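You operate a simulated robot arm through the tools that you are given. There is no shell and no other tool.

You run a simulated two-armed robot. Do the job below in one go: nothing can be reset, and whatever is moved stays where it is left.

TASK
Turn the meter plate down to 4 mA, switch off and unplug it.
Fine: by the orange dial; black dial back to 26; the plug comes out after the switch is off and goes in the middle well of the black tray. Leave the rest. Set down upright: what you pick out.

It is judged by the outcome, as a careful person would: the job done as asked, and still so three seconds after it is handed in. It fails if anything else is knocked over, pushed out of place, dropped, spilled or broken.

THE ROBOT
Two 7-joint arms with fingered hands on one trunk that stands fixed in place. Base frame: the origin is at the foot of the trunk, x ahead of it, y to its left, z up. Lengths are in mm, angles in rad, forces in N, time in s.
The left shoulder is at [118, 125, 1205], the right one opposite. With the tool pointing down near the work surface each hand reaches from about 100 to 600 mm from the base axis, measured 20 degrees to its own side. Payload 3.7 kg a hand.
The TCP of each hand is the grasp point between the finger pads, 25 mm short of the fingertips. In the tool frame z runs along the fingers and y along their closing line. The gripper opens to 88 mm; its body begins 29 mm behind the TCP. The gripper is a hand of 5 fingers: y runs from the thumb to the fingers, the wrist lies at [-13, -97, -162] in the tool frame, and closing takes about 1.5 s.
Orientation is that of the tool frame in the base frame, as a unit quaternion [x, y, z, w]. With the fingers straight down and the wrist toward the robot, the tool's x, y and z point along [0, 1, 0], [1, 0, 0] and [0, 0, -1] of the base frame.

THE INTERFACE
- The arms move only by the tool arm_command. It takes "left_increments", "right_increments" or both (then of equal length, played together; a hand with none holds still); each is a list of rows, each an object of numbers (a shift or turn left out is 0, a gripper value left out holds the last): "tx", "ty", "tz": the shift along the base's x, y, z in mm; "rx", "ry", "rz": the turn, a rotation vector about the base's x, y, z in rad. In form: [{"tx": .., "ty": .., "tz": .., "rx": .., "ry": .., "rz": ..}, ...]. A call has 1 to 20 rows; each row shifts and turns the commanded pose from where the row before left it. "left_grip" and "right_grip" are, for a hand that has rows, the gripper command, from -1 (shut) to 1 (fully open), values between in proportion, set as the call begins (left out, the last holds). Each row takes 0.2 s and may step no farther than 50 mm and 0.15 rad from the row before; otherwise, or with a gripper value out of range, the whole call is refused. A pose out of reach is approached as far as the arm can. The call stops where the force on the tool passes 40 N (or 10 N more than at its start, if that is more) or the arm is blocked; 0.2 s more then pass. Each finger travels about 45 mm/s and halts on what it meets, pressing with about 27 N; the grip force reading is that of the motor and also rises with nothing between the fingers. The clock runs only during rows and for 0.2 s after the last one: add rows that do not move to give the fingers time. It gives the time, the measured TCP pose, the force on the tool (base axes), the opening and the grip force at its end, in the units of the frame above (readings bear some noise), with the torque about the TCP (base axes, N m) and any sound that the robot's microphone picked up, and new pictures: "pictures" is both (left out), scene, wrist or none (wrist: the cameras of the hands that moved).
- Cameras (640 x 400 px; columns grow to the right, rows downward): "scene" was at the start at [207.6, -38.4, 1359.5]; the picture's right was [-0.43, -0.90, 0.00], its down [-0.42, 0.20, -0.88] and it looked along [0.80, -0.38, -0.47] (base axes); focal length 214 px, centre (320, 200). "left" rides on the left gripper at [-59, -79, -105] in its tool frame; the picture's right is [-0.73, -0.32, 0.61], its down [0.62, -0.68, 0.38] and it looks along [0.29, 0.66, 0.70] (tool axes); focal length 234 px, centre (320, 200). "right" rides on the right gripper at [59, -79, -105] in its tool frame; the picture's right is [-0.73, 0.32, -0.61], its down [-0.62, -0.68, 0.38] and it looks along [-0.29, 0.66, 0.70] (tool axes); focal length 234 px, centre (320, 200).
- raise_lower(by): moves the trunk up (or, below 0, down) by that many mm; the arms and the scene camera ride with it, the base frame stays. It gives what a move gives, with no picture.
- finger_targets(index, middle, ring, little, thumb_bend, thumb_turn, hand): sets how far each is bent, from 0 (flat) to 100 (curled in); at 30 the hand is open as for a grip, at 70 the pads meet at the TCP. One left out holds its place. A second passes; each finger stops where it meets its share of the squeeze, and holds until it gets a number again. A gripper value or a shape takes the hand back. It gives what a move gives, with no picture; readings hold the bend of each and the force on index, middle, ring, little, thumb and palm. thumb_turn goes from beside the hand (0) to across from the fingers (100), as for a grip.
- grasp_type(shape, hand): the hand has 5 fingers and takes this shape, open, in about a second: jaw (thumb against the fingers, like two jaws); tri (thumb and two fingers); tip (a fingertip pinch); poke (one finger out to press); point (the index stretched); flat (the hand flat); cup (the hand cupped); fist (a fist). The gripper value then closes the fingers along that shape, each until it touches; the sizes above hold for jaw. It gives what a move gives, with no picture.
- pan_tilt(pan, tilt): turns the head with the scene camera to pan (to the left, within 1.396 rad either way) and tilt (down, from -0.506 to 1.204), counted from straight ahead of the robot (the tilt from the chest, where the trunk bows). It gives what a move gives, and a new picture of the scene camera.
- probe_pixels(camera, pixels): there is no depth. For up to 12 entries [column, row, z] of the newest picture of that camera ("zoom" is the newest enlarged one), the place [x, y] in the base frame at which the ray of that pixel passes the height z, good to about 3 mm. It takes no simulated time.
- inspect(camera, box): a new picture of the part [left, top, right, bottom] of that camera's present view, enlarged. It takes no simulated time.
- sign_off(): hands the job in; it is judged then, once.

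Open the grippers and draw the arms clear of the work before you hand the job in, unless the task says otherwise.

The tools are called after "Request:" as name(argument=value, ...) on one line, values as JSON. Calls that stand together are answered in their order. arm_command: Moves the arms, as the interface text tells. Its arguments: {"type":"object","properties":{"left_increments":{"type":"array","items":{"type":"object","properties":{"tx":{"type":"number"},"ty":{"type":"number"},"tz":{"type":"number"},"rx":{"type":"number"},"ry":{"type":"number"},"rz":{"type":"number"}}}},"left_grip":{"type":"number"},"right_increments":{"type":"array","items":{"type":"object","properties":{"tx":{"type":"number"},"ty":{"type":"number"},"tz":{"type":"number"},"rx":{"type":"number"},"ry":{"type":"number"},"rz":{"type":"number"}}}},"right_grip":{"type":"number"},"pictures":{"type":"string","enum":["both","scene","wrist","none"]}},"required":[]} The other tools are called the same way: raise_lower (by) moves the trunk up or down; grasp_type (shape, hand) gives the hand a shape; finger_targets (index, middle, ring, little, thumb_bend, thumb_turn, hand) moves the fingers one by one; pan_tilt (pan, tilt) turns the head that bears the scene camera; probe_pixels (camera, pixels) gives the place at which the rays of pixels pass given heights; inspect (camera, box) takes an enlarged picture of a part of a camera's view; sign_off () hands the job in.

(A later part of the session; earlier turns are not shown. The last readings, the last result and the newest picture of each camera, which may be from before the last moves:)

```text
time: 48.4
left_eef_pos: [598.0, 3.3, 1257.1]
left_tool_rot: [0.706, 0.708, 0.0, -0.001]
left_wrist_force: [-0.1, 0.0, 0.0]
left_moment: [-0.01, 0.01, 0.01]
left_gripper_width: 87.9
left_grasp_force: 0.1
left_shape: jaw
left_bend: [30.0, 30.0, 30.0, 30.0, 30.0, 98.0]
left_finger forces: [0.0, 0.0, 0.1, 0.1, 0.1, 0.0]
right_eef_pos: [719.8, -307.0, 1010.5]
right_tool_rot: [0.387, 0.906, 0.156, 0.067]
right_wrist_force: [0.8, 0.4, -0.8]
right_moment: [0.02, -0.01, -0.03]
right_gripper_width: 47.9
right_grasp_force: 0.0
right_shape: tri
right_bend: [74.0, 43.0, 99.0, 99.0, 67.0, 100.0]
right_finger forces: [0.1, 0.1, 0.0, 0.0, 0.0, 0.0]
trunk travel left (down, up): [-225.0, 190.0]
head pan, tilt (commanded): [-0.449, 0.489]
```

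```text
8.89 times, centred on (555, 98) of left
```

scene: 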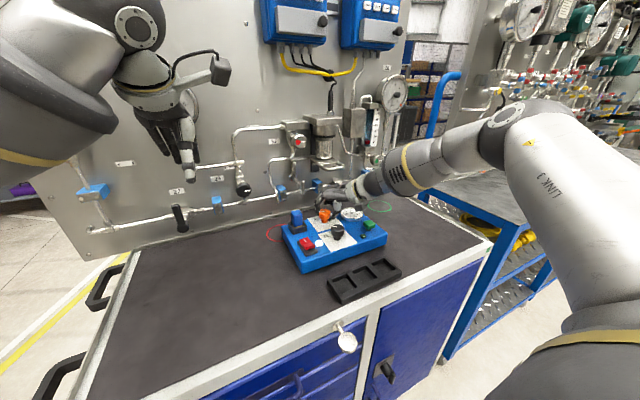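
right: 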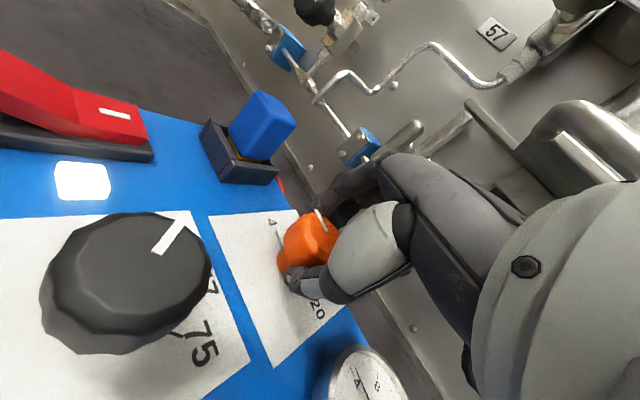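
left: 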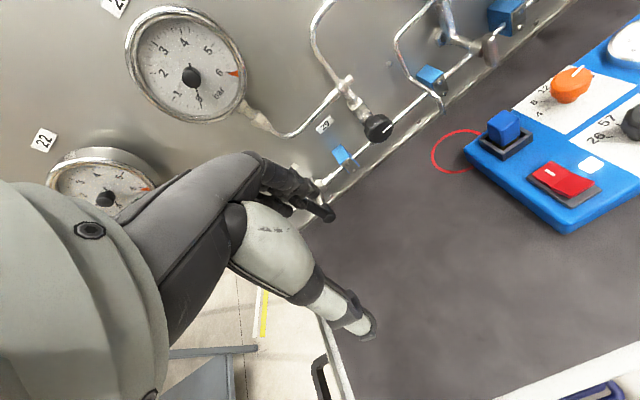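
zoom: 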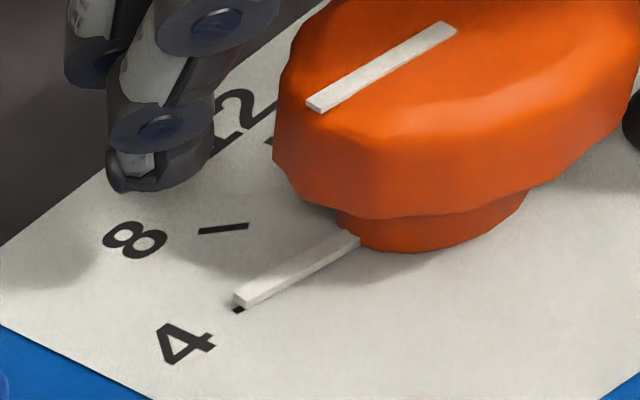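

Both the needle and the lower pointer stay at 4. I open wider, lift to about 1041 and back away from the wall.

Request:
arm_command(right_increments=[{}, {}, {"tz": 10}, {"tz": 10}, {"tz": 10}, {"tx": -20, "ty": -8, "tz": 5}, {"tx": -30, "ty": -10, "tz": 10}, {"tx": -40, "tz": 20}, {"tx": -40, "tz": 25}, {}], right_grip=0.5, pictures="both")

Request:
inspect(camera="scene", box=[280, 195, 380, 265])

```text
time: 50.6
left_eef_pos: [599.0, 2.8, 1254.3]
left_tool_rot: [0.707, 0.707, -0.001, -0.001]
left_wrist_force: [-0.1, -0.2, -0.5]
left_moment: [0.0, 0.01, 0.02]
left_gripper_width: 87.5
left_grasp_force: 0.1
left_shape: jaw
left_bend: [30.0, 30.0, 30.0, 30.0, 30.0, 98.0]
left_finger forces: [0.0, 0.0, 0.1, 0.0, 0.1, 0.0]
right_eef_pos: [590.0, -325.1, 1100.0]
right_tool_rot: [0.386, 0.907, 0.156, 0.065]
right_wrist_force: [0.3, 0.7, -0.2]
right_moment: [0.0, -0.01, -0.01]
right_gripper_width: 65.8
right_grasp_force: 0.0
right_shape: tri
right_bend: [27.0, 36.0, 99.0, 99.0, 54.0, 99.0]
right_finger forces: [0.0, 0.0, 0.1, 0.1, 0.0, 0.1]
trunk travel left (down, up): [-225.0, 190.0]
head pan, tilt (commanded): [-0.449, 0.489]
```

scene: 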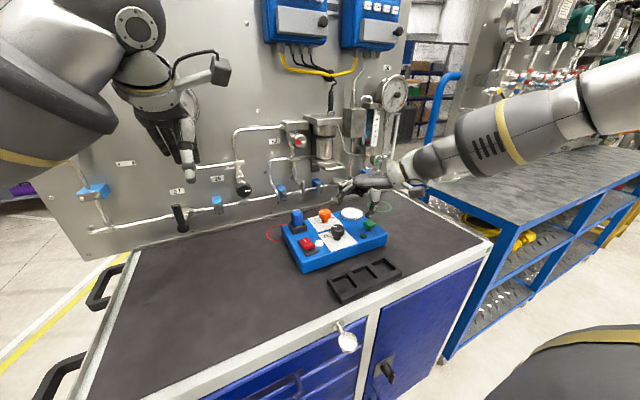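
right: 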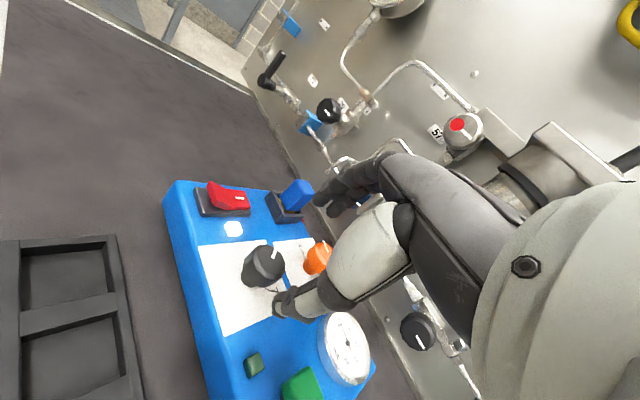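

```text
5.71 times, centred on (330, 230) of scene
```

zoom: 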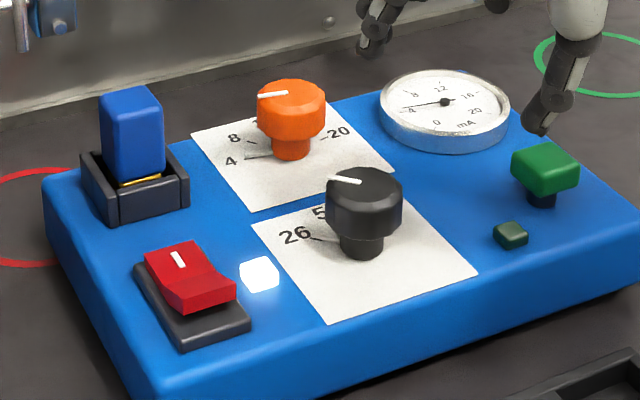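

Both dials are set (26 and 4). Now the switch: I take close views of the rocker from all cameras to locate its raised front half.

Request:
inspect(camera="left", box=[520, 130, 620, 220])

Request:
inspect(camera="right", box=[180, 165, 270, 235])

Request:
inspect(camera="scene", box=[292, 225, 328, 260])

```text
4.44 times, centred on (570, 175) of left
```

zoom: 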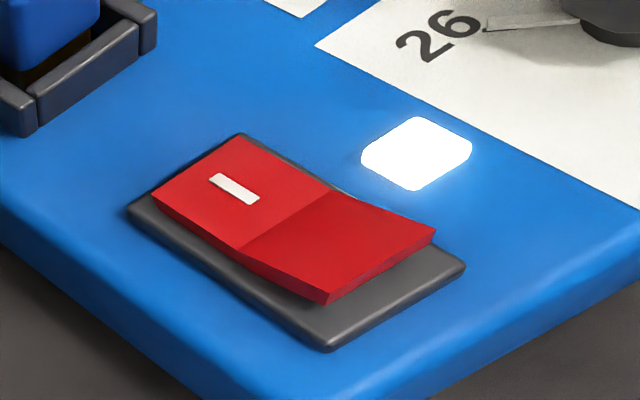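

```text
5.71 times, centred on (225, 200) of right
```

zoom: 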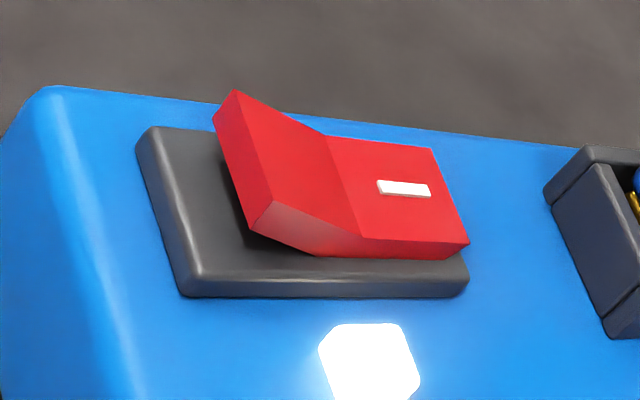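

```text
11.43 times, centred on (310, 242) of scene
```

zoom: 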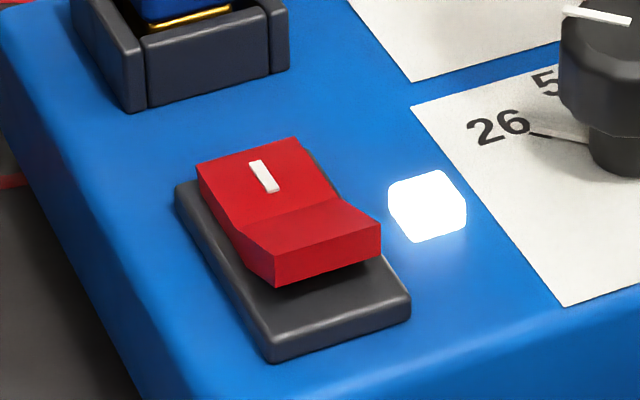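

I triangulate the rocker's raised front edge corners (scene (306.1,246.6)/(315.3,243.9)) and its middle fold line.

Request:
probe_pixels(camera="scene", pixels=[[306.06, 246.55, 985], [306.06, 246.55, 995], [315.25, 243.92, 985], [315.25, 243.92, 995], [303, 244.45, 980], [311.75, 242, 980]])

Request:
probe_pixels(camera="left", pixels=[[572.25, 195.27, 985], [572.25, 195.27, 995], [595.9, 181.3, 985], [595.9, 181.3, 995], [552, 185.6, 980], [572.25, 172.75, 980]])

Request:
probe_pixels(camera="right", pixels=[[210.46, 180.74, 985], [210.46, 180.74, 995], [216.6, 200, 985], [216.6, 200, 995], [225.35, 188.6, 980], [232.4, 206.65, 980]])

```text
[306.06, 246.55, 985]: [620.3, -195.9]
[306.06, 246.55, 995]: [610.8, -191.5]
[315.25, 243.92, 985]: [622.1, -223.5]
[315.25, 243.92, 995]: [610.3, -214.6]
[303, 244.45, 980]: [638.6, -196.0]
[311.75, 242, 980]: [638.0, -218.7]
```

```text
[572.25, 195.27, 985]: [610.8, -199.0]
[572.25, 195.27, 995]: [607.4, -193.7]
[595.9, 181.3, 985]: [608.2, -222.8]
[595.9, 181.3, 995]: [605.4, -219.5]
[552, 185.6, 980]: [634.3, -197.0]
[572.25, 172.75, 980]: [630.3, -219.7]
```

```text
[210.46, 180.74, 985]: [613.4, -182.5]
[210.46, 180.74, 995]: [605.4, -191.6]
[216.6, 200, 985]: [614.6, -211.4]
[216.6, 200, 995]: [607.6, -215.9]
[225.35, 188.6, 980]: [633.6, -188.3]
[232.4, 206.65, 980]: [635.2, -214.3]
```

Rocker front edge: x≈608, y -193…-217, z≈995; fold at x≈635. I bring the right hand upright near the switch at safe height and take the poke shape.

Request:
arm_command(right_increments=[{"rz": -0.15, "ty": 20, "tz": 5}, {"rz": -0.15, "ty": 20, "tz": 5}, {"rz": -0.15, "ty": 20}, {"rz": -0.15, "ty": 20}, {"rz": -0.15, "ty": 20}, {"ry": 0.113}, {"ry": 0.113}, {"ry": 0.113}, {}], pictures="none")

Request:
grasp_type(hand="right", shape="poke")

Request:
arm_command(right_increments=[{}], pictures="both")

Request:
inspect(camera="scene", box=[270, 170, 370, 260])

Request:
inspect(camera="left", box=[480, 60, 640, 220])

```text
time: 52.6
left_eef_pos: [598.2, 4.8, 1255.4]
left_tool_rot: [0.708, 0.707, 0.0, -0.001]
left_wrist_force: [-0.1, 1.0, 0.3]
left_moment: [-0.02, 0.03, 0.04]
left_gripper_width: 87.8
left_grasp_force: 0.1
left_shape: jaw
left_bend: [30.0, 30.0, 30.0, 30.0, 30.0, 98.0]
left_finger forces: [0.1, 0.0, 0.0, 0.0, 0.1, 0.1]
right_eef_pos: [590.2, -224.9, 1112.3]
right_tool_rot: [0.702, 0.712, 0.003, -0.001]
right_wrist_force: [0.0, -0.5, -0.3]
right_moment: [-0.01, -0.01, -0.03]
right_gripper_width: 65.9
right_grasp_force: 0.0
right_shape: tri
right_bend: [27.0, 36.0, 99.0, 99.0, 54.0, 99.0]
right_finger forces: [0.0, 0.0, 0.1, 0.1, 0.0, 0.0]
trunk travel left (down, up): [-225.0, 190.0]
head pan, tilt (commanded): [-0.449, 0.489]
```

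```text
time: 53.5
left_eef_pos: [598.0, 2.2, 1255.5]
left_tool_rot: [0.707, 0.708, 0.0, 0.0]
left_wrist_force: [-0.1, -0.3, -0.3]
left_moment: [0.01, -0.05, 0.02]
left_gripper_width: 87.5
left_grasp_force: 0.0
left_shape: jaw
left_bend: [30.0, 30.0, 30.0, 30.0, 30.0, 98.0]
left_finger forces: [0.1, 0.0, 0.0, 0.1, 0.0, 0.0]
right_eef_pos: [590.9, -224.0, 1111.3]
right_tool_rot: [0.703, 0.712, 0.003, -0.001]
right_wrist_force: [-0.3, -0.1, 0.1]
right_moment: [0.01, 0.01, -0.02]
right_gripper_width: 0.0
right_grasp_force: 0.0
right_shape: poke
right_bend: [70.0, 70.0, 99.0, 99.0, 100.0, 100.0]
right_finger forces: [0.1, 0.1, 0.0, 0.0, 0.1, 0.0]
trunk travel left (down, up): [-225.0, 190.0]
head pan, tilt (commanded): [-0.449, 0.489]
```

```text
time: 53.9
left_eef_pos: [596.7, 3.5, 1256.4]
left_tool_rot: [0.707, 0.708, 0.0, 0.0]
left_wrist_force: [-0.4, 0.3, 0.3]
left_moment: [-0.02, 0.0, 0.01]
left_gripper_width: 87.6
left_grasp_force: 0.0
left_shape: jaw
left_bend: [30.0, 30.0, 30.0, 30.0, 30.0, 98.0]
left_finger forces: [0.1, 0.1, 0.0, 0.1, 0.1, 0.1]
right_eef_pos: [591.4, -225.6, 1111.1]
right_tool_rot: [0.702, 0.712, 0.003, -0.001]
right_wrist_force: [-0.1, 0.6, -0.6]
right_moment: [-0.03, 0.01, 0.0]
right_gripper_width: 0.0
right_grasp_force: 0.0
right_shape: poke
right_bend: [70.0, 70.0, 99.0, 99.0, 100.0, 100.0]
right_finger forces: [0.0, 0.1, 0.0, 0.0, 0.0, 0.0]
trunk travel left (down, up): [-225.0, 190.0]
head pan, tilt (commanded): [-0.449, 0.489]
```

scene: 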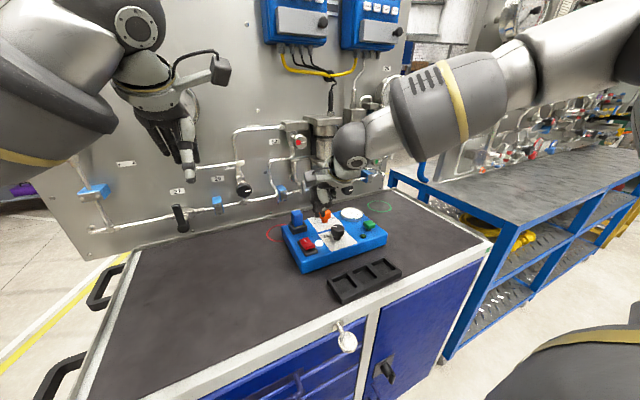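
right: 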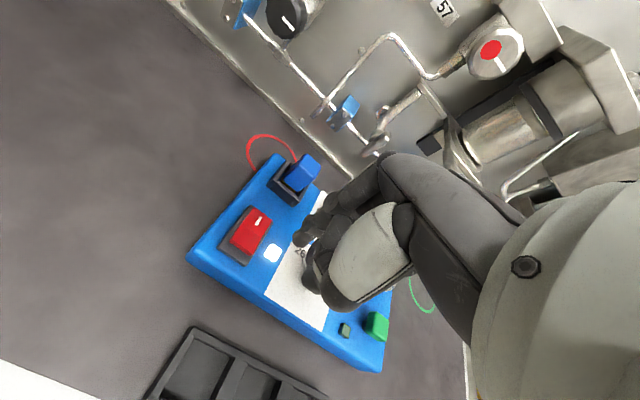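

```text
4.44 times, centred on (320, 215) of scene
```

zoom: 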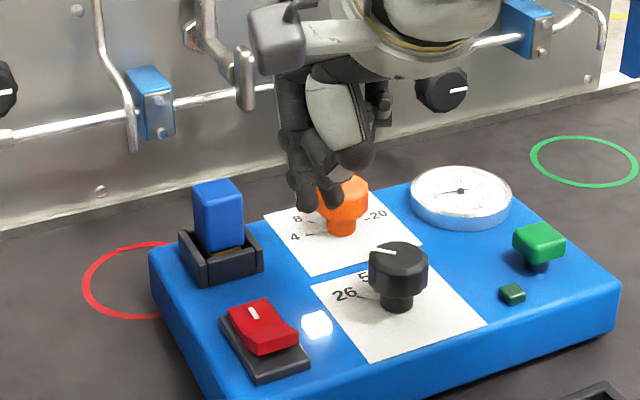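

```text
2.50 times, centred on (560, 140) of left
```

zoom: 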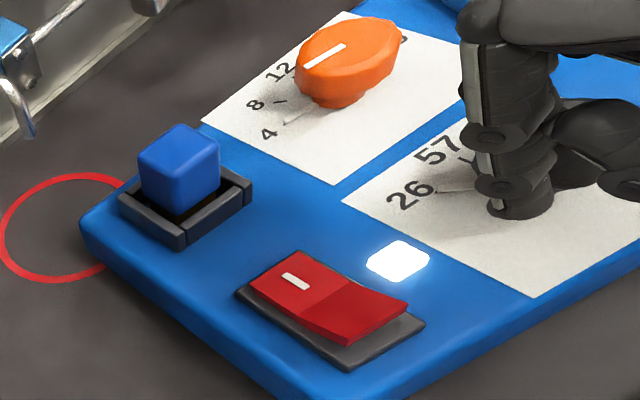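

In poke shape the index and middle tips sit together near the TCP axis (tips about 17–25 mm below, 3 mm to +y). I move over the rocker's front half at (614,-208) and come down to just above it.

Request:
arm_command(right_increments=[{"tx": 12, "ty": 9, "tz": -20}, {"tx": 11, "ty": 8, "tz": -25}, {"tz": -20}, {"tz": -10}, {}], pictures="both")

Request:
inspect(camera="left", box=[500, 100, 640, 240])

Request:
inspect(camera="scene", box=[280, 205, 340, 265])

Request:
inspect(camera="right", box=[210, 170, 390, 320])

```text
time: 55.1
left_eef_pos: [596.6, 3.2, 1255.6]
left_tool_rot: [0.707, 0.708, 0.0, 0.0]
left_wrist_force: [-0.2, -0.5, 0.2]
left_moment: [-0.03, 0.01, 0.02]
left_gripper_width: 87.5
left_grasp_force: 0.1
left_shape: jaw
left_bend: [30.0, 30.0, 30.0, 30.0, 30.0, 98.0]
left_finger forces: [0.0, 0.1, 0.0, 0.0, 0.0, 0.0]
right_eef_pos: [615.5, -207.4, 1037.0]
right_tool_rot: [0.702, 0.712, 0.003, -0.001]
right_wrist_force: [0.0, 0.5, 0.2]
right_moment: [0.0, -0.01, 0.02]
right_gripper_width: 0.1
right_grasp_force: 0.0
right_shape: poke
right_bend: [70.0, 70.0, 99.0, 99.0, 100.0, 100.0]
right_finger forces: [0.1, 0.1, 0.1, 0.0, 0.0, 0.0]
trunk travel left (down, up): [-225.0, 190.0]
head pan, tilt (commanded): [-0.449, 0.489]
```

scene: 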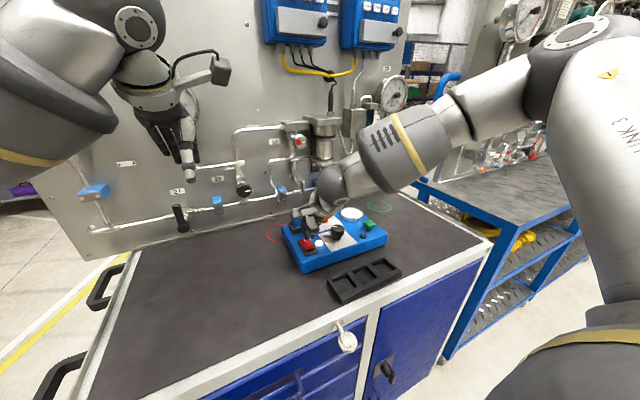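
right: 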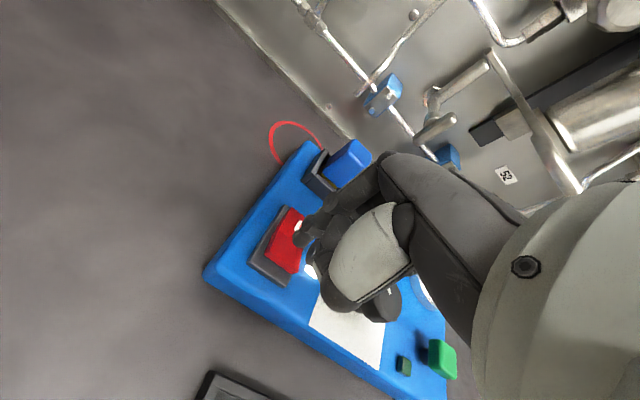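

```text
2.86 times, centred on (570, 170) of left
```

zoom: 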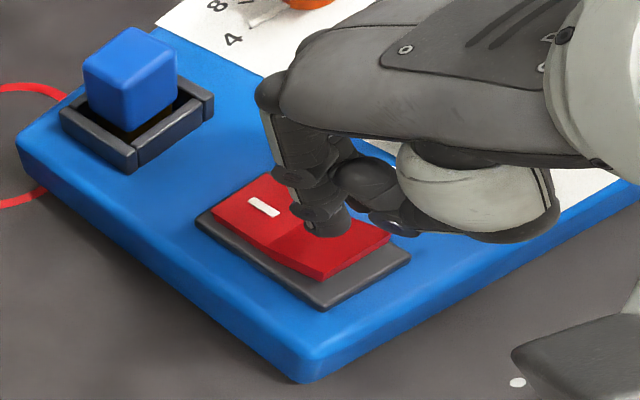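

```text
6.67 times, centred on (310, 235) of scene
```

zoom: 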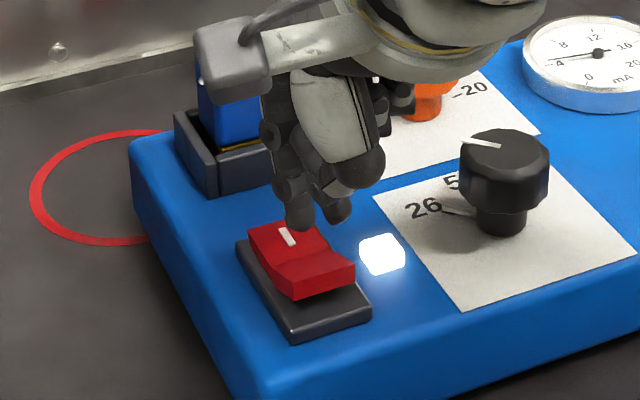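

```text
2.67 times, centred on (300, 245) of right
```

zoom: 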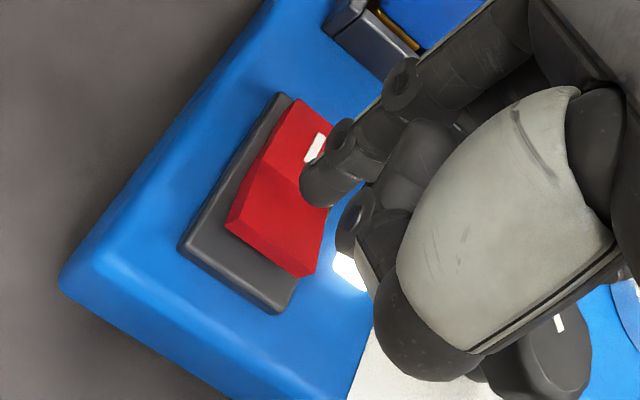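

The two fingertips are centred over the rocker's front half ((613,-196) and (614,-213), tips at z≈1017). I lower and press in small steps, watching lamp and force.

Request:
arm_command(right_increments=[{"tz": -10}, {"tz": -8}, {"tz": -4}, {"tz": -3}, {"tz": -3}, {}], pictures="scene")

Request:
inspect(camera="scene", box=[280, 205, 340, 265])

Request:
inspect(camera="left", box=[500, 100, 640, 240])

```text
time: 56.5
left_eef_pos: [597.0, 4.3, 1256.2]
left_tool_rot: [0.707, 0.707, 0.0, 0.0]
left_wrist_force: [0.2, 0.4, 1.0]
left_moment: [-0.02, -0.01, 0.01]
left_gripper_width: 87.8
left_grasp_force: 0.1
left_shape: jaw
left_bend: [30.0, 30.0, 30.0, 30.0, 30.0, 98.0]
left_finger forces: [0.0, 0.0, 0.0, 0.0, 0.0, 0.2]
right_eef_pos: [614.2, -206.7, 1012.2]
right_tool_rot: [0.702, 0.712, 0.004, 0.001]
right_wrist_force: [2.7, -0.8, 8.7]
right_moment: [-0.08, -0.07, 0.02]
right_gripper_width: 0.1
right_grasp_force: 0.0
right_shape: poke
right_bend: [70.0, 70.0, 99.0, 99.0, 100.0, 100.0]
right_finger forces: [0.0, 9.1, 0.0, 0.0, 0.0, 0.0]
trunk travel left (down, up): [-225.0, 190.0]
head pan, tilt (commanded): [-0.449, 0.489]
```

scene: 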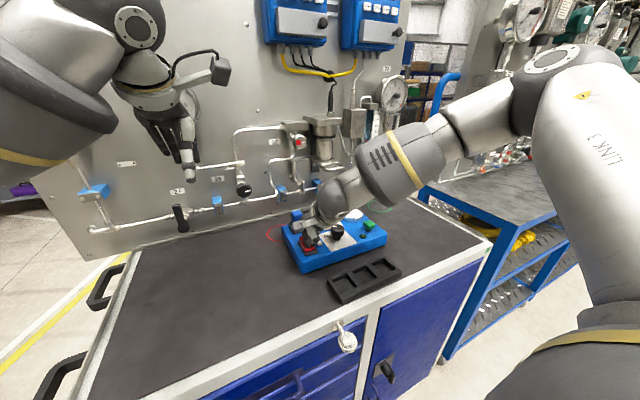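

```text
6.67 times, centred on (310, 235) of scene
```

zoom: 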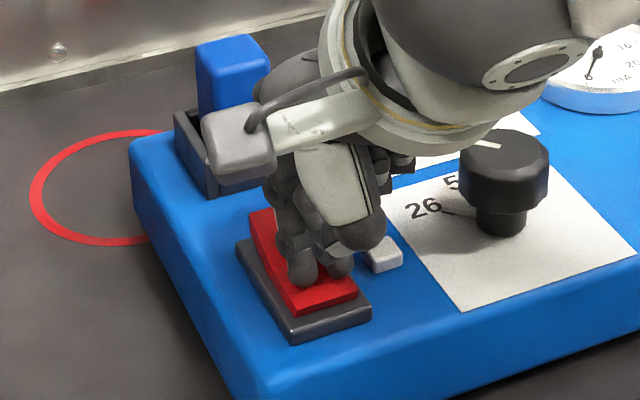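

```text
2.86 times, centred on (570, 170) of left
```

zoom: 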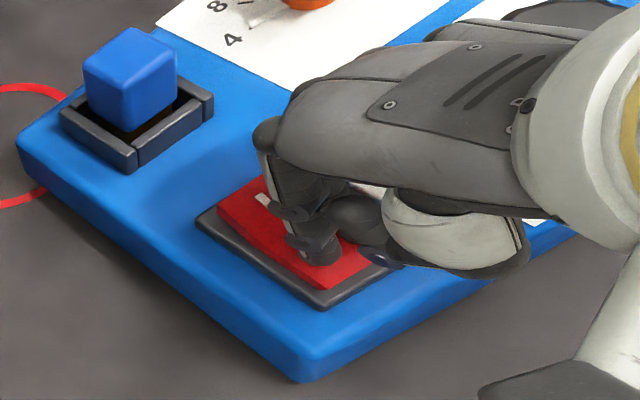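

The lamp is off and the needle fell to 0: the rocker has flipped. I press 1 mm more to make sure it latched, then lift clear and check.

Request:
arm_command(right_increments=[{"tz": -1.5}, {}, {"tz": 10}, {"tz": 20}, {"tz": 30, "tx": -10}, {"tz": 30, "tx": -20}, {}], pictures="both")

Request:
inspect(camera="scene", box=[280, 195, 380, 265])

Request:
inspect(camera="left", box=[480, 60, 640, 240])

```text
time: 58.1
left_eef_pos: [599.8, 3.1, 1255.9]
left_tool_rot: [0.707, 0.707, 0.0, -0.001]
left_wrist_force: [0.0, -1.1, -1.7]
left_moment: [-0.01, 0.02, 0.0]
left_gripper_width: 87.7
left_grasp_force: 0.1
left_shape: jaw
left_bend: [30.0, 30.0, 30.0, 30.0, 30.0, 98.0]
left_finger forces: [0.0, 0.1, 0.0, 0.0, 0.1, 0.0]
right_eef_pos: [583.0, -207.5, 1096.0]
right_tool_rot: [0.702, 0.712, 0.003, -0.001]
right_wrist_force: [-0.2, -0.3, 0.7]
right_moment: [-0.01, -0.01, 0.02]
right_gripper_width: 0.3
right_grasp_force: 0.2
right_shape: poke
right_bend: [70.0, 70.0, 99.0, 99.0, 100.0, 100.0]
right_finger forces: [0.0, 0.0, 0.0, 0.0, 0.0, 0.0]
trunk travel left (down, up): [-225.0, 190.0]
head pan, tilt (commanded): [-0.449, 0.489]
```

scene: 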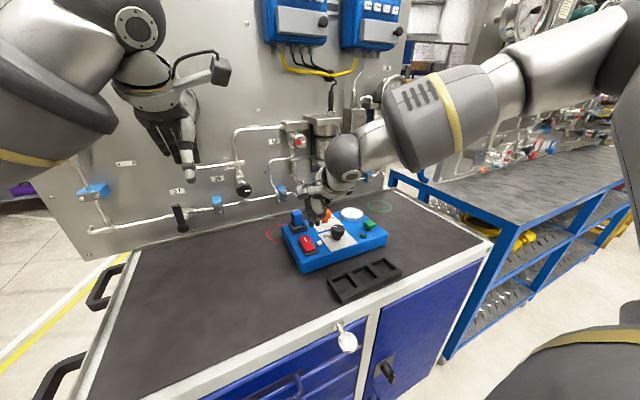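
right: 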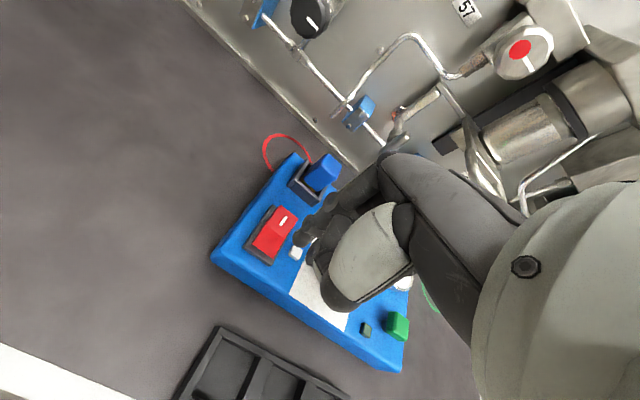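

```text
5.71 times, centred on (330, 230) of scene
```

zoom: 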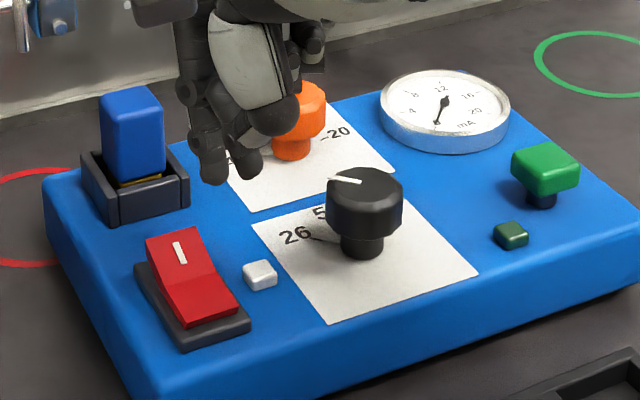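

```text
2.22 times, centred on (560, 150) of left
```

zoom: 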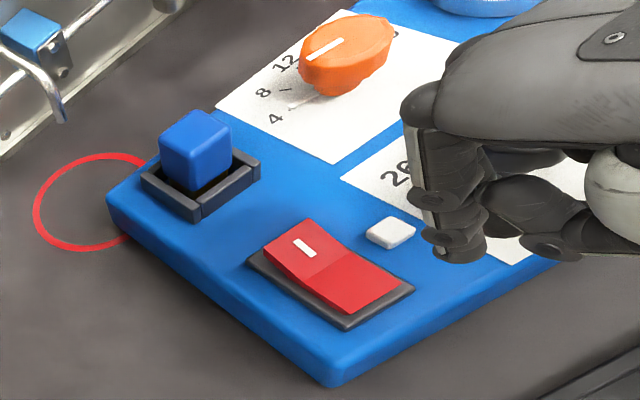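

Switch is off (rear half raised, lamp dark, needle 0). Now the plug: I enlarge it and its socket from each camera to measure.

Request:
inspect(camera="scene", box=[278, 202, 314, 236])

Request:
inspect(camera="left", box=[460, 90, 550, 180])

Request:
inspect(camera="right", box=[270, 130, 360, 220])

```text
11.76 times, centred on (296, 219) of scene
```

zoom: 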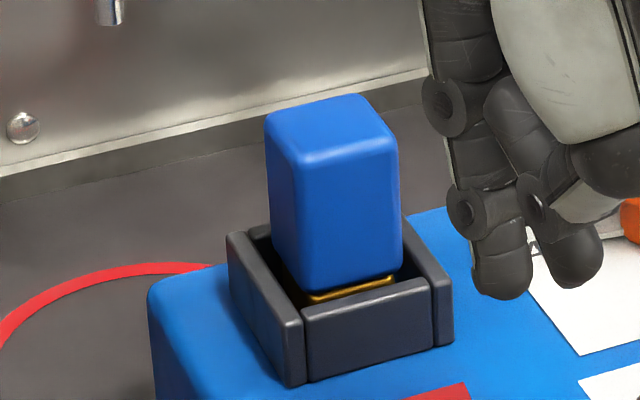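

```text
4.44 times, centred on (505, 135) of left
```

zoom: 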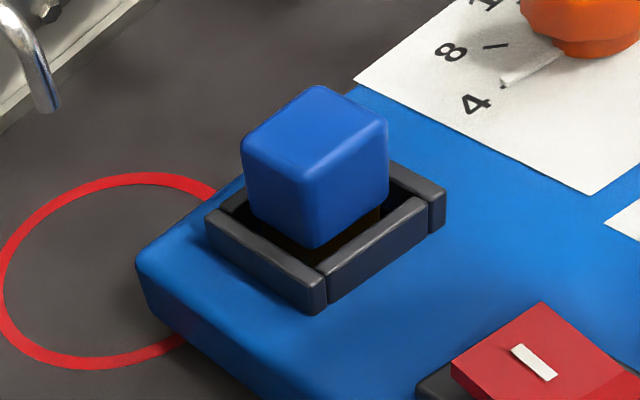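

```text
4.44 times, centred on (315, 175) of right
```

zoom: 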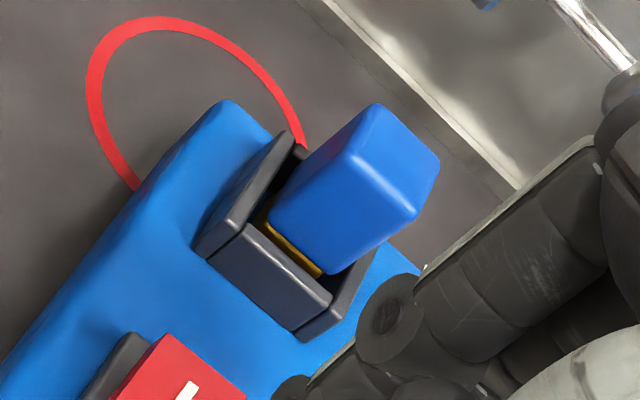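

I probe the plug's top-face centre (scene (296.8,213.0), left (503.6,119.9), right (331.2,166.7)) and the socket frame's front corner.

Request:
probe_pixels(camera="scene", pixels=[[296.8, 212.96, 1036], [296.8, 212.96, 1040], [294.5, 228.8, 992], [294.3, 215.8, 1036], [302.5, 213.6, 1036], [291.5, 212.4, 1036]])

Request:
probe_pixels(camera="left", pixels=[[503.6, 119.9, 1036], [503.6, 119.9, 1040], [506.1, 151.9, 992], [502.7, 129.4, 1036], [520.1, 117.4, 1036], [487.2, 123.3, 1036]])

Request:
probe_pixels(camera="right", pixels=[[331.2, 166.7, 1036], [331.2, 166.7, 1040], [298.1, 181.3, 992]])

```text
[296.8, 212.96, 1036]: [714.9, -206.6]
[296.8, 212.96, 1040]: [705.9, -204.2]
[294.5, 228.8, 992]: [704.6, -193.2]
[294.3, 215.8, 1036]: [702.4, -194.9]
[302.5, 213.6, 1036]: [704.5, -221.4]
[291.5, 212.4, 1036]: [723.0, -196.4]
```

```text
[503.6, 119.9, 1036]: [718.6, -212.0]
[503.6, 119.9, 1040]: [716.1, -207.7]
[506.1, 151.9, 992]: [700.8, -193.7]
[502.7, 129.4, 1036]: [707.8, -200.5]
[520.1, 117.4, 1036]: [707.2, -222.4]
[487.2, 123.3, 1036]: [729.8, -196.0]
```

```text
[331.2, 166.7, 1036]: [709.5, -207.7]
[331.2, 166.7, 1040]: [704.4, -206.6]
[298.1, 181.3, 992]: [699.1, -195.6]
```

Plug top centre ≈ (715.5,-208.5,1036), about 24 mm wide; socket frame top ≈ 993. I switch to the three-finger shape and, at safe height, tilt 10° forward and move over the plug.

Request:
grasp_type(hand="right", shape="tri")

Request:
arm_command(right_increments=[{"ry": -0.09}, {"ry": -0.085}, {"tx": 30, "ty": -1, "tz": -5}, {"tx": 35, "ty": -1, "tz": -5}, {"tx": 35, "ty": -1, "tz": -8}, {}, {}], right_grip=0.5, pictures="both")

Request:
inspect(camera="scene", box=[270, 170, 350, 235])

Request:
inspect(camera="left", box=[430, 0, 600, 170])

```text
time: 59.0
left_eef_pos: [598.2, 3.2, 1255.8]
left_tool_rot: [0.708, 0.707, -0.001, -0.001]
left_wrist_force: [-0.7, -0.4, 0.1]
left_moment: [0.01, -0.01, -0.03]
left_gripper_width: 87.5
left_grasp_force: 0.1
left_shape: jaw
left_bend: [30.0, 30.0, 30.0, 30.0, 30.0, 98.0]
left_finger forces: [0.1, 0.0, 0.0, 0.0, 0.0, 0.1]
right_eef_pos: [583.7, -205.8, 1096.3]
right_tool_rot: [0.703, 0.712, 0.003, -0.001]
right_wrist_force: [0.3, 0.1, -0.2]
right_moment: [0.01, -0.03, -0.01]
right_gripper_width: 87.9
right_grasp_force: 0.1
right_shape: tri
right_bend: [30.0, 30.0, 99.0, 99.0, 30.0, 98.0]
right_finger forces: [0.0, 0.0, 0.0, 0.1, 0.0, 0.0]
trunk travel left (down, up): [-225.0, 190.0]
head pan, tilt (commanded): [-0.449, 0.489]
```

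```text
time: 60.6
left_eef_pos: [599.1, 3.7, 1256.5]
left_tool_rot: [0.707, 0.707, -0.001, -0.001]
left_wrist_force: [1.0, -0.2, -0.1]
left_moment: [0.01, -0.01, -0.01]
left_gripper_width: 87.6
left_grasp_force: 0.1
left_shape: jaw
left_bend: [30.0, 30.0, 30.0, 30.0, 30.0, 98.0]
left_finger forces: [0.0, 0.0, 0.0, 0.0, 0.0, 0.0]
right_eef_pos: [683.9, -210.5, 1077.0]
right_tool_rot: [0.699, 0.709, 0.064, 0.061]
right_wrist_force: [0.1, -0.2, 0.2]
right_moment: [-0.02, 0.0, 0.0]
right_gripper_width: 66.3
right_grasp_force: 0.1
right_shape: tri
right_bend: [27.0, 35.0, 99.0, 99.0, 54.0, 99.0]
right_finger forces: [0.0, 0.1, 0.0, 0.0, 0.0, 0.0]
trunk travel left (down, up): [-225.0, 190.0]
head pan, tilt (commanded): [-0.449, 0.489]
```

scene: 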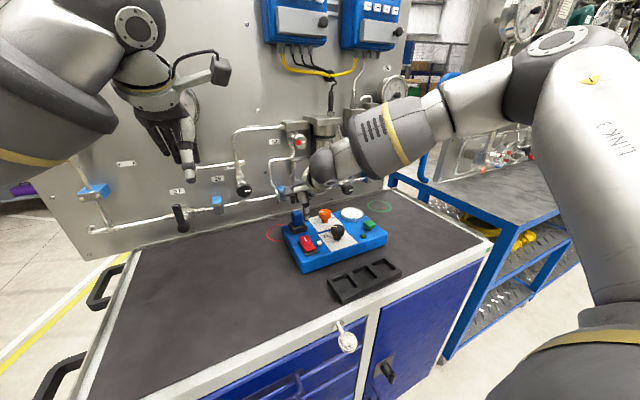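
right: 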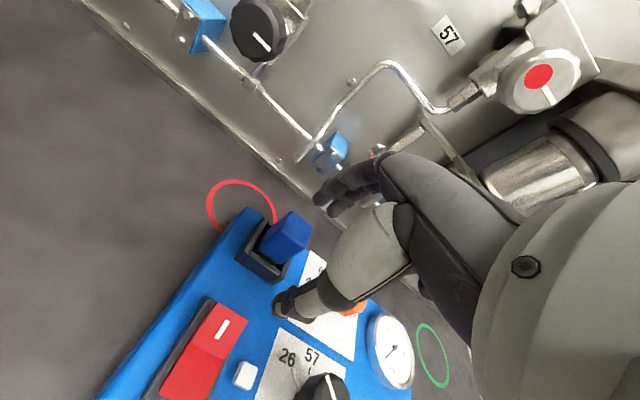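

```text
6.15 times, centred on (310, 202) of scene
```

zoom: 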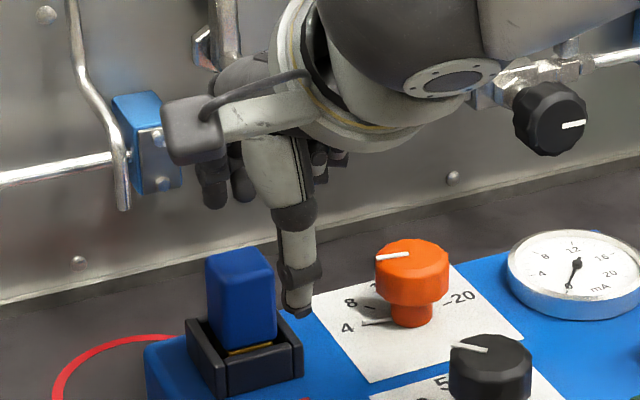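

```text
2.35 times, centred on (515, 85) of left
```

zoom: 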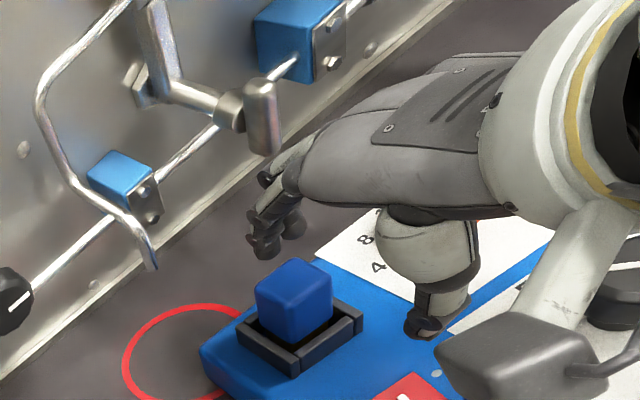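

Clear so far; the lever is still beyond the fingers. I move on over the plug at TCP height about 1070.

Request:
arm_command(right_increments=[{"tx": 12, "tz": -3}, {"tx": 11, "tz": -3}, {"tx": 8.5, "ty": -1}, {}], pictures="both")

Request:
inspect(camera="right", box=[220, 150, 420, 330])

Request:
inspect(camera="left", box=[430, 0, 600, 170])

Request:
inspect(camera="scene", box=[270, 170, 350, 235])

```text
time: 61.6
left_eef_pos: [596.8, 3.8, 1255.6]
left_tool_rot: [0.707, 0.707, 0.0, -0.001]
left_wrist_force: [0.6, -0.4, -0.6]
left_moment: [-0.03, 0.0, 0.01]
left_gripper_width: 87.7
left_grasp_force: 0.0
left_shape: jaw
left_bend: [30.0, 30.0, 30.0, 30.0, 30.0, 98.0]
left_finger forces: [0.1, 0.0, 0.1, 0.0, 0.0, 0.0]
right_eef_pos: [715.1, -210.8, 1073.0]
right_tool_rot: [0.7, 0.709, 0.065, 0.062]
right_wrist_force: [-0.8, 0.0, 0.3]
right_moment: [-0.01, 0.03, 0.0]
right_gripper_width: 66.3
right_grasp_force: 0.1
right_shape: tri
right_bend: [27.0, 35.0, 99.0, 99.0, 54.0, 99.0]
right_finger forces: [0.0, 0.0, 0.0, 0.0, 0.0, 0.1]
trunk travel left (down, up): [-225.0, 190.0]
head pan, tilt (commanded): [-0.449, 0.489]
```

scene: 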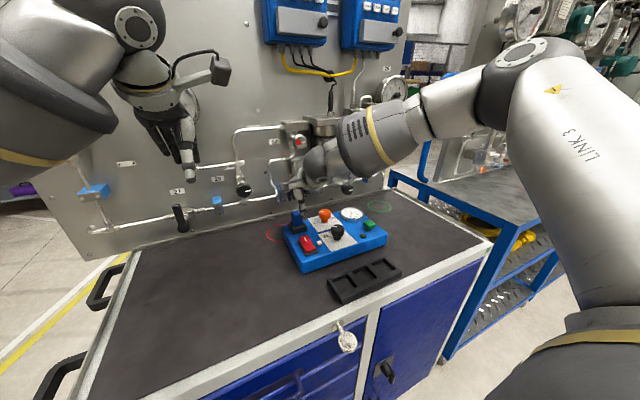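
right: 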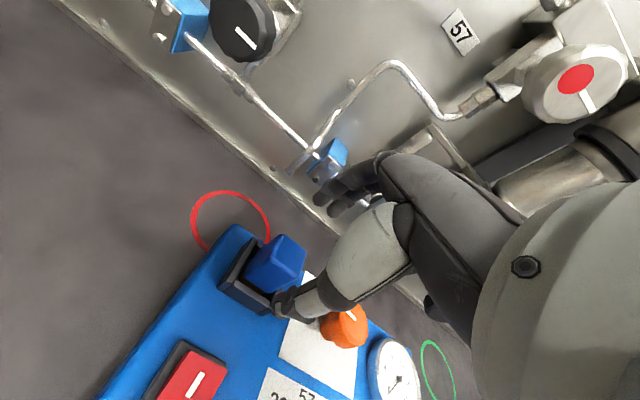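

```text
2.22 times, centred on (320, 240) of right
```

zoom: 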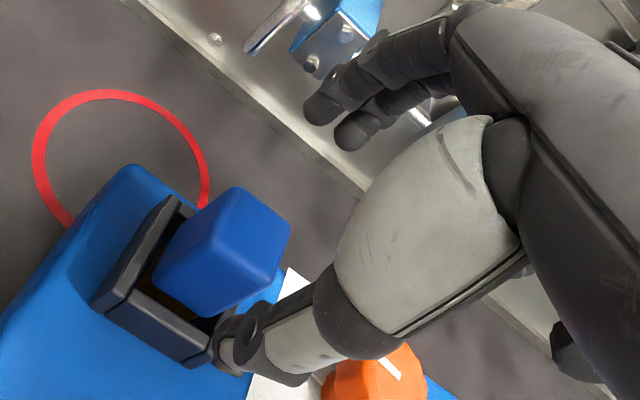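

```text
2.35 times, centred on (515, 85) of left
```

zoom: 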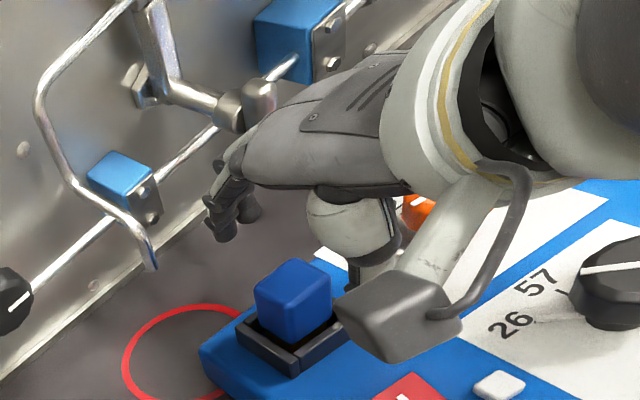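

```text
6.15 times, centred on (310, 202) of scene
```

zoom: 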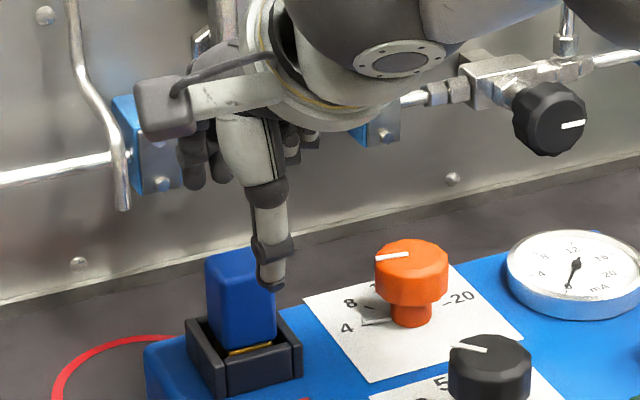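

Thumb tip (684,-209) in front of the plug and fingers beyond it. I lower in two stages around the plug with force monitoring.

Request:
arm_command(right_increments=[{"tz": -13}, {"tz": -12}, {"tz": -8}, {}], pictures="both")

Request:
inspect(camera="right", box=[220, 150, 420, 330])

Request:
inspect(camera="left", box=[430, 20, 600, 190])

Request:
inspect(camera="scene", box=[270, 180, 350, 245])

```text
time: 62.6
left_eef_pos: [598.1, 4.1, 1256.6]
left_tool_rot: [0.707, 0.707, 0.0, 0.0]
left_wrist_force: [-0.3, -0.2, 0.1]
left_moment: [0.0, -0.01, 0.0]
left_gripper_width: 87.9
left_grasp_force: 0.1
left_shape: jaw
left_bend: [30.0, 30.0, 30.0, 30.0, 30.0, 98.0]
left_finger forces: [0.0, 0.1, 0.1, 0.0, 0.1, 0.0]
right_eef_pos: [714.2, -211.2, 1040.6]
right_tool_rot: [0.7, 0.709, 0.064, 0.062]
right_wrist_force: [0.7, 0.1, 0.3]
right_moment: [0.01, -0.03, 0.0]
right_gripper_width: 66.1
right_grasp_force: 0.0
right_shape: tri
right_bend: [27.0, 35.0, 99.0, 99.0, 54.0, 99.0]
right_finger forces: [0.0, 0.0, 0.0, 0.0, 0.0, 0.0]
trunk travel left (down, up): [-225.0, 190.0]
head pan, tilt (commanded): [-0.449, 0.489]
```

scene: 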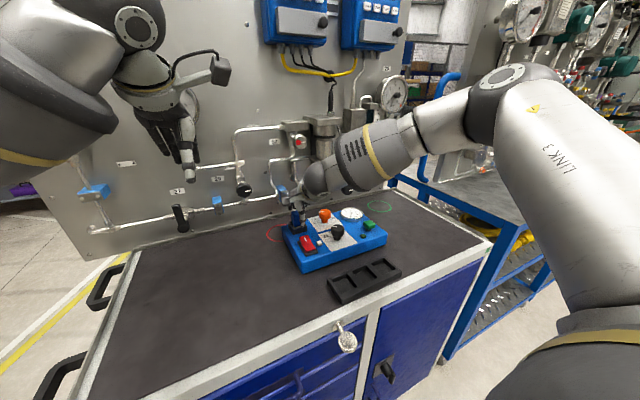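
right: 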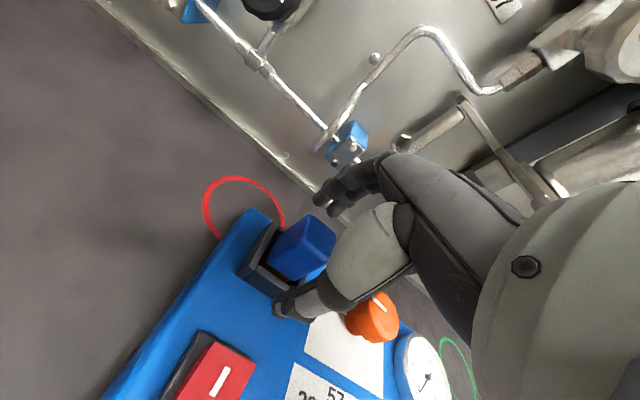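

```text
2.22 times, centred on (320, 240) of right
```

zoom: 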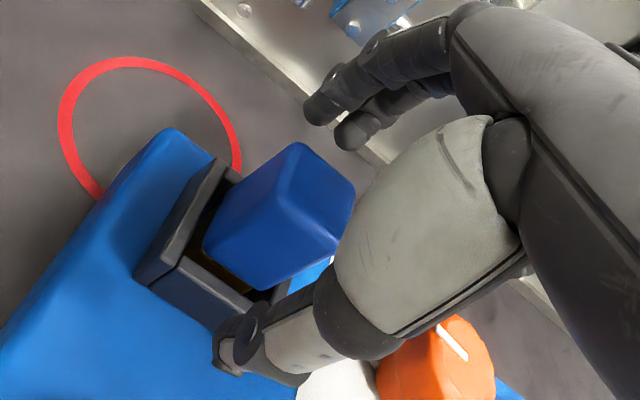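

```text
2.35 times, centred on (515, 105) of left
```

zoom: 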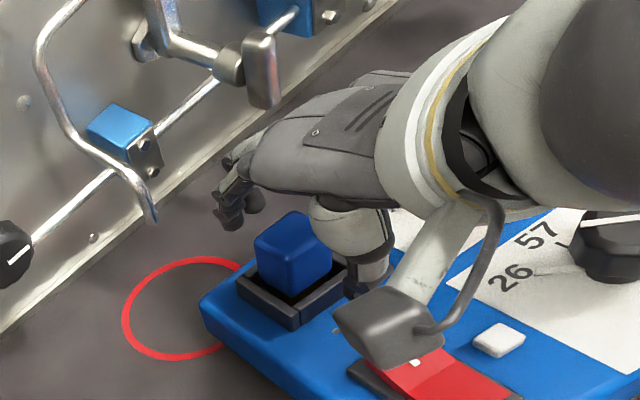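

```text
6.15 times, centred on (310, 212) of scene
```

zoom: 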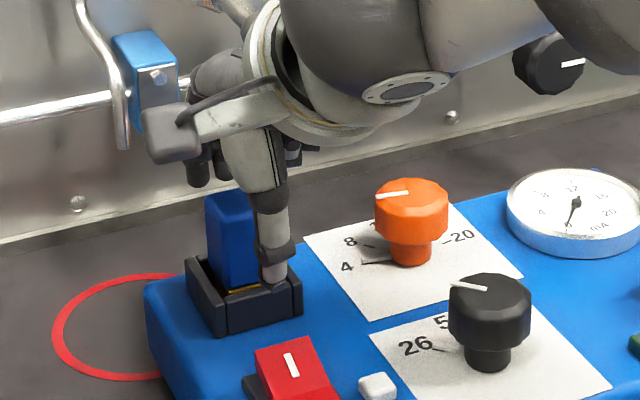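

The plug sits between thumb and fingers; the thumb tip is still in front of and above the socket frame. I lower another 14 mm (thumb tip about z=999, above the frame top 993).

Request:
arm_command(right_increments=[{"tz": -8}, {"tz": -6}, {}], pictures="none")

Request:
inspect(camera="right", box=[220, 150, 420, 330])

Request:
inspect(camera="scene", box=[280, 200, 330, 240])

Request:
inspect(camera="left", box=[450, 60, 570, 170])

```text
time: 63.4
left_eef_pos: [596.7, 2.9, 1255.9]
left_tool_rot: [0.708, 0.707, -0.001, 0.0]
left_wrist_force: [-0.2, 0.5, -0.2]
left_moment: [0.02, -0.02, 0.0]
left_gripper_width: 87.5
left_grasp_force: 0.1
left_shape: jaw
left_bend: [30.0, 30.0, 30.0, 30.0, 30.0, 98.0]
left_finger forces: [0.0, 0.1, 0.0, 0.0, 0.0, 0.1]
right_eef_pos: [714.7, -210.7, 1024.8]
right_tool_rot: [0.7, 0.709, 0.065, 0.062]
right_wrist_force: [0.5, 0.6, -0.2]
right_moment: [0.01, 0.03, 0.0]
right_gripper_width: 66.4
right_grasp_force: 0.0
right_shape: tri
right_bend: [27.0, 35.0, 99.0, 99.0, 54.0, 99.0]
right_finger forces: [0.0, 0.0, 0.1, 0.0, 0.0, 0.1]
trunk travel left (down, up): [-225.0, 190.0]
head pan, tilt (commanded): [-0.449, 0.489]
```

```text
2.22 times, centred on (320, 240) of right
```

zoom: 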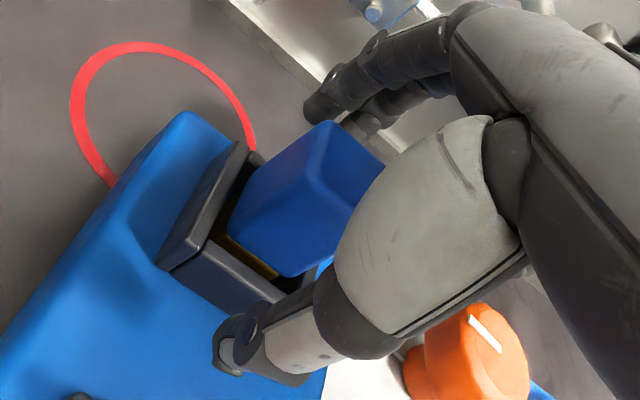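

```text
10.00 times, centred on (305, 220) of scene
```

zoom: 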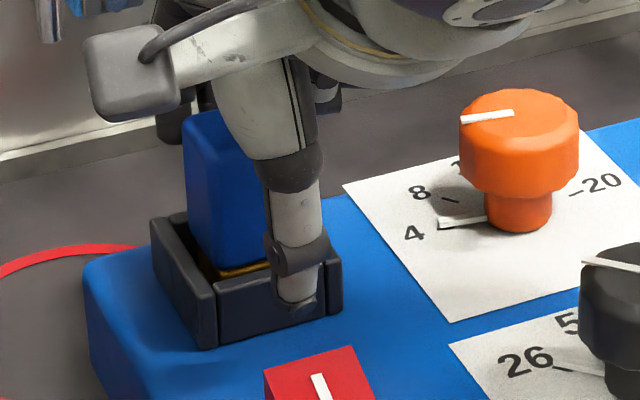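

```text
3.64 times, centred on (510, 115) of left
```

zoom: 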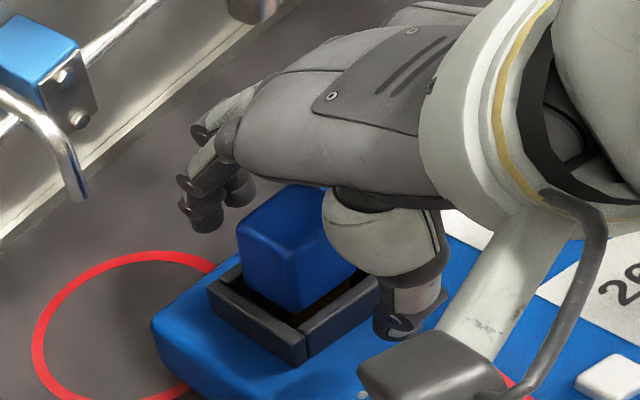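

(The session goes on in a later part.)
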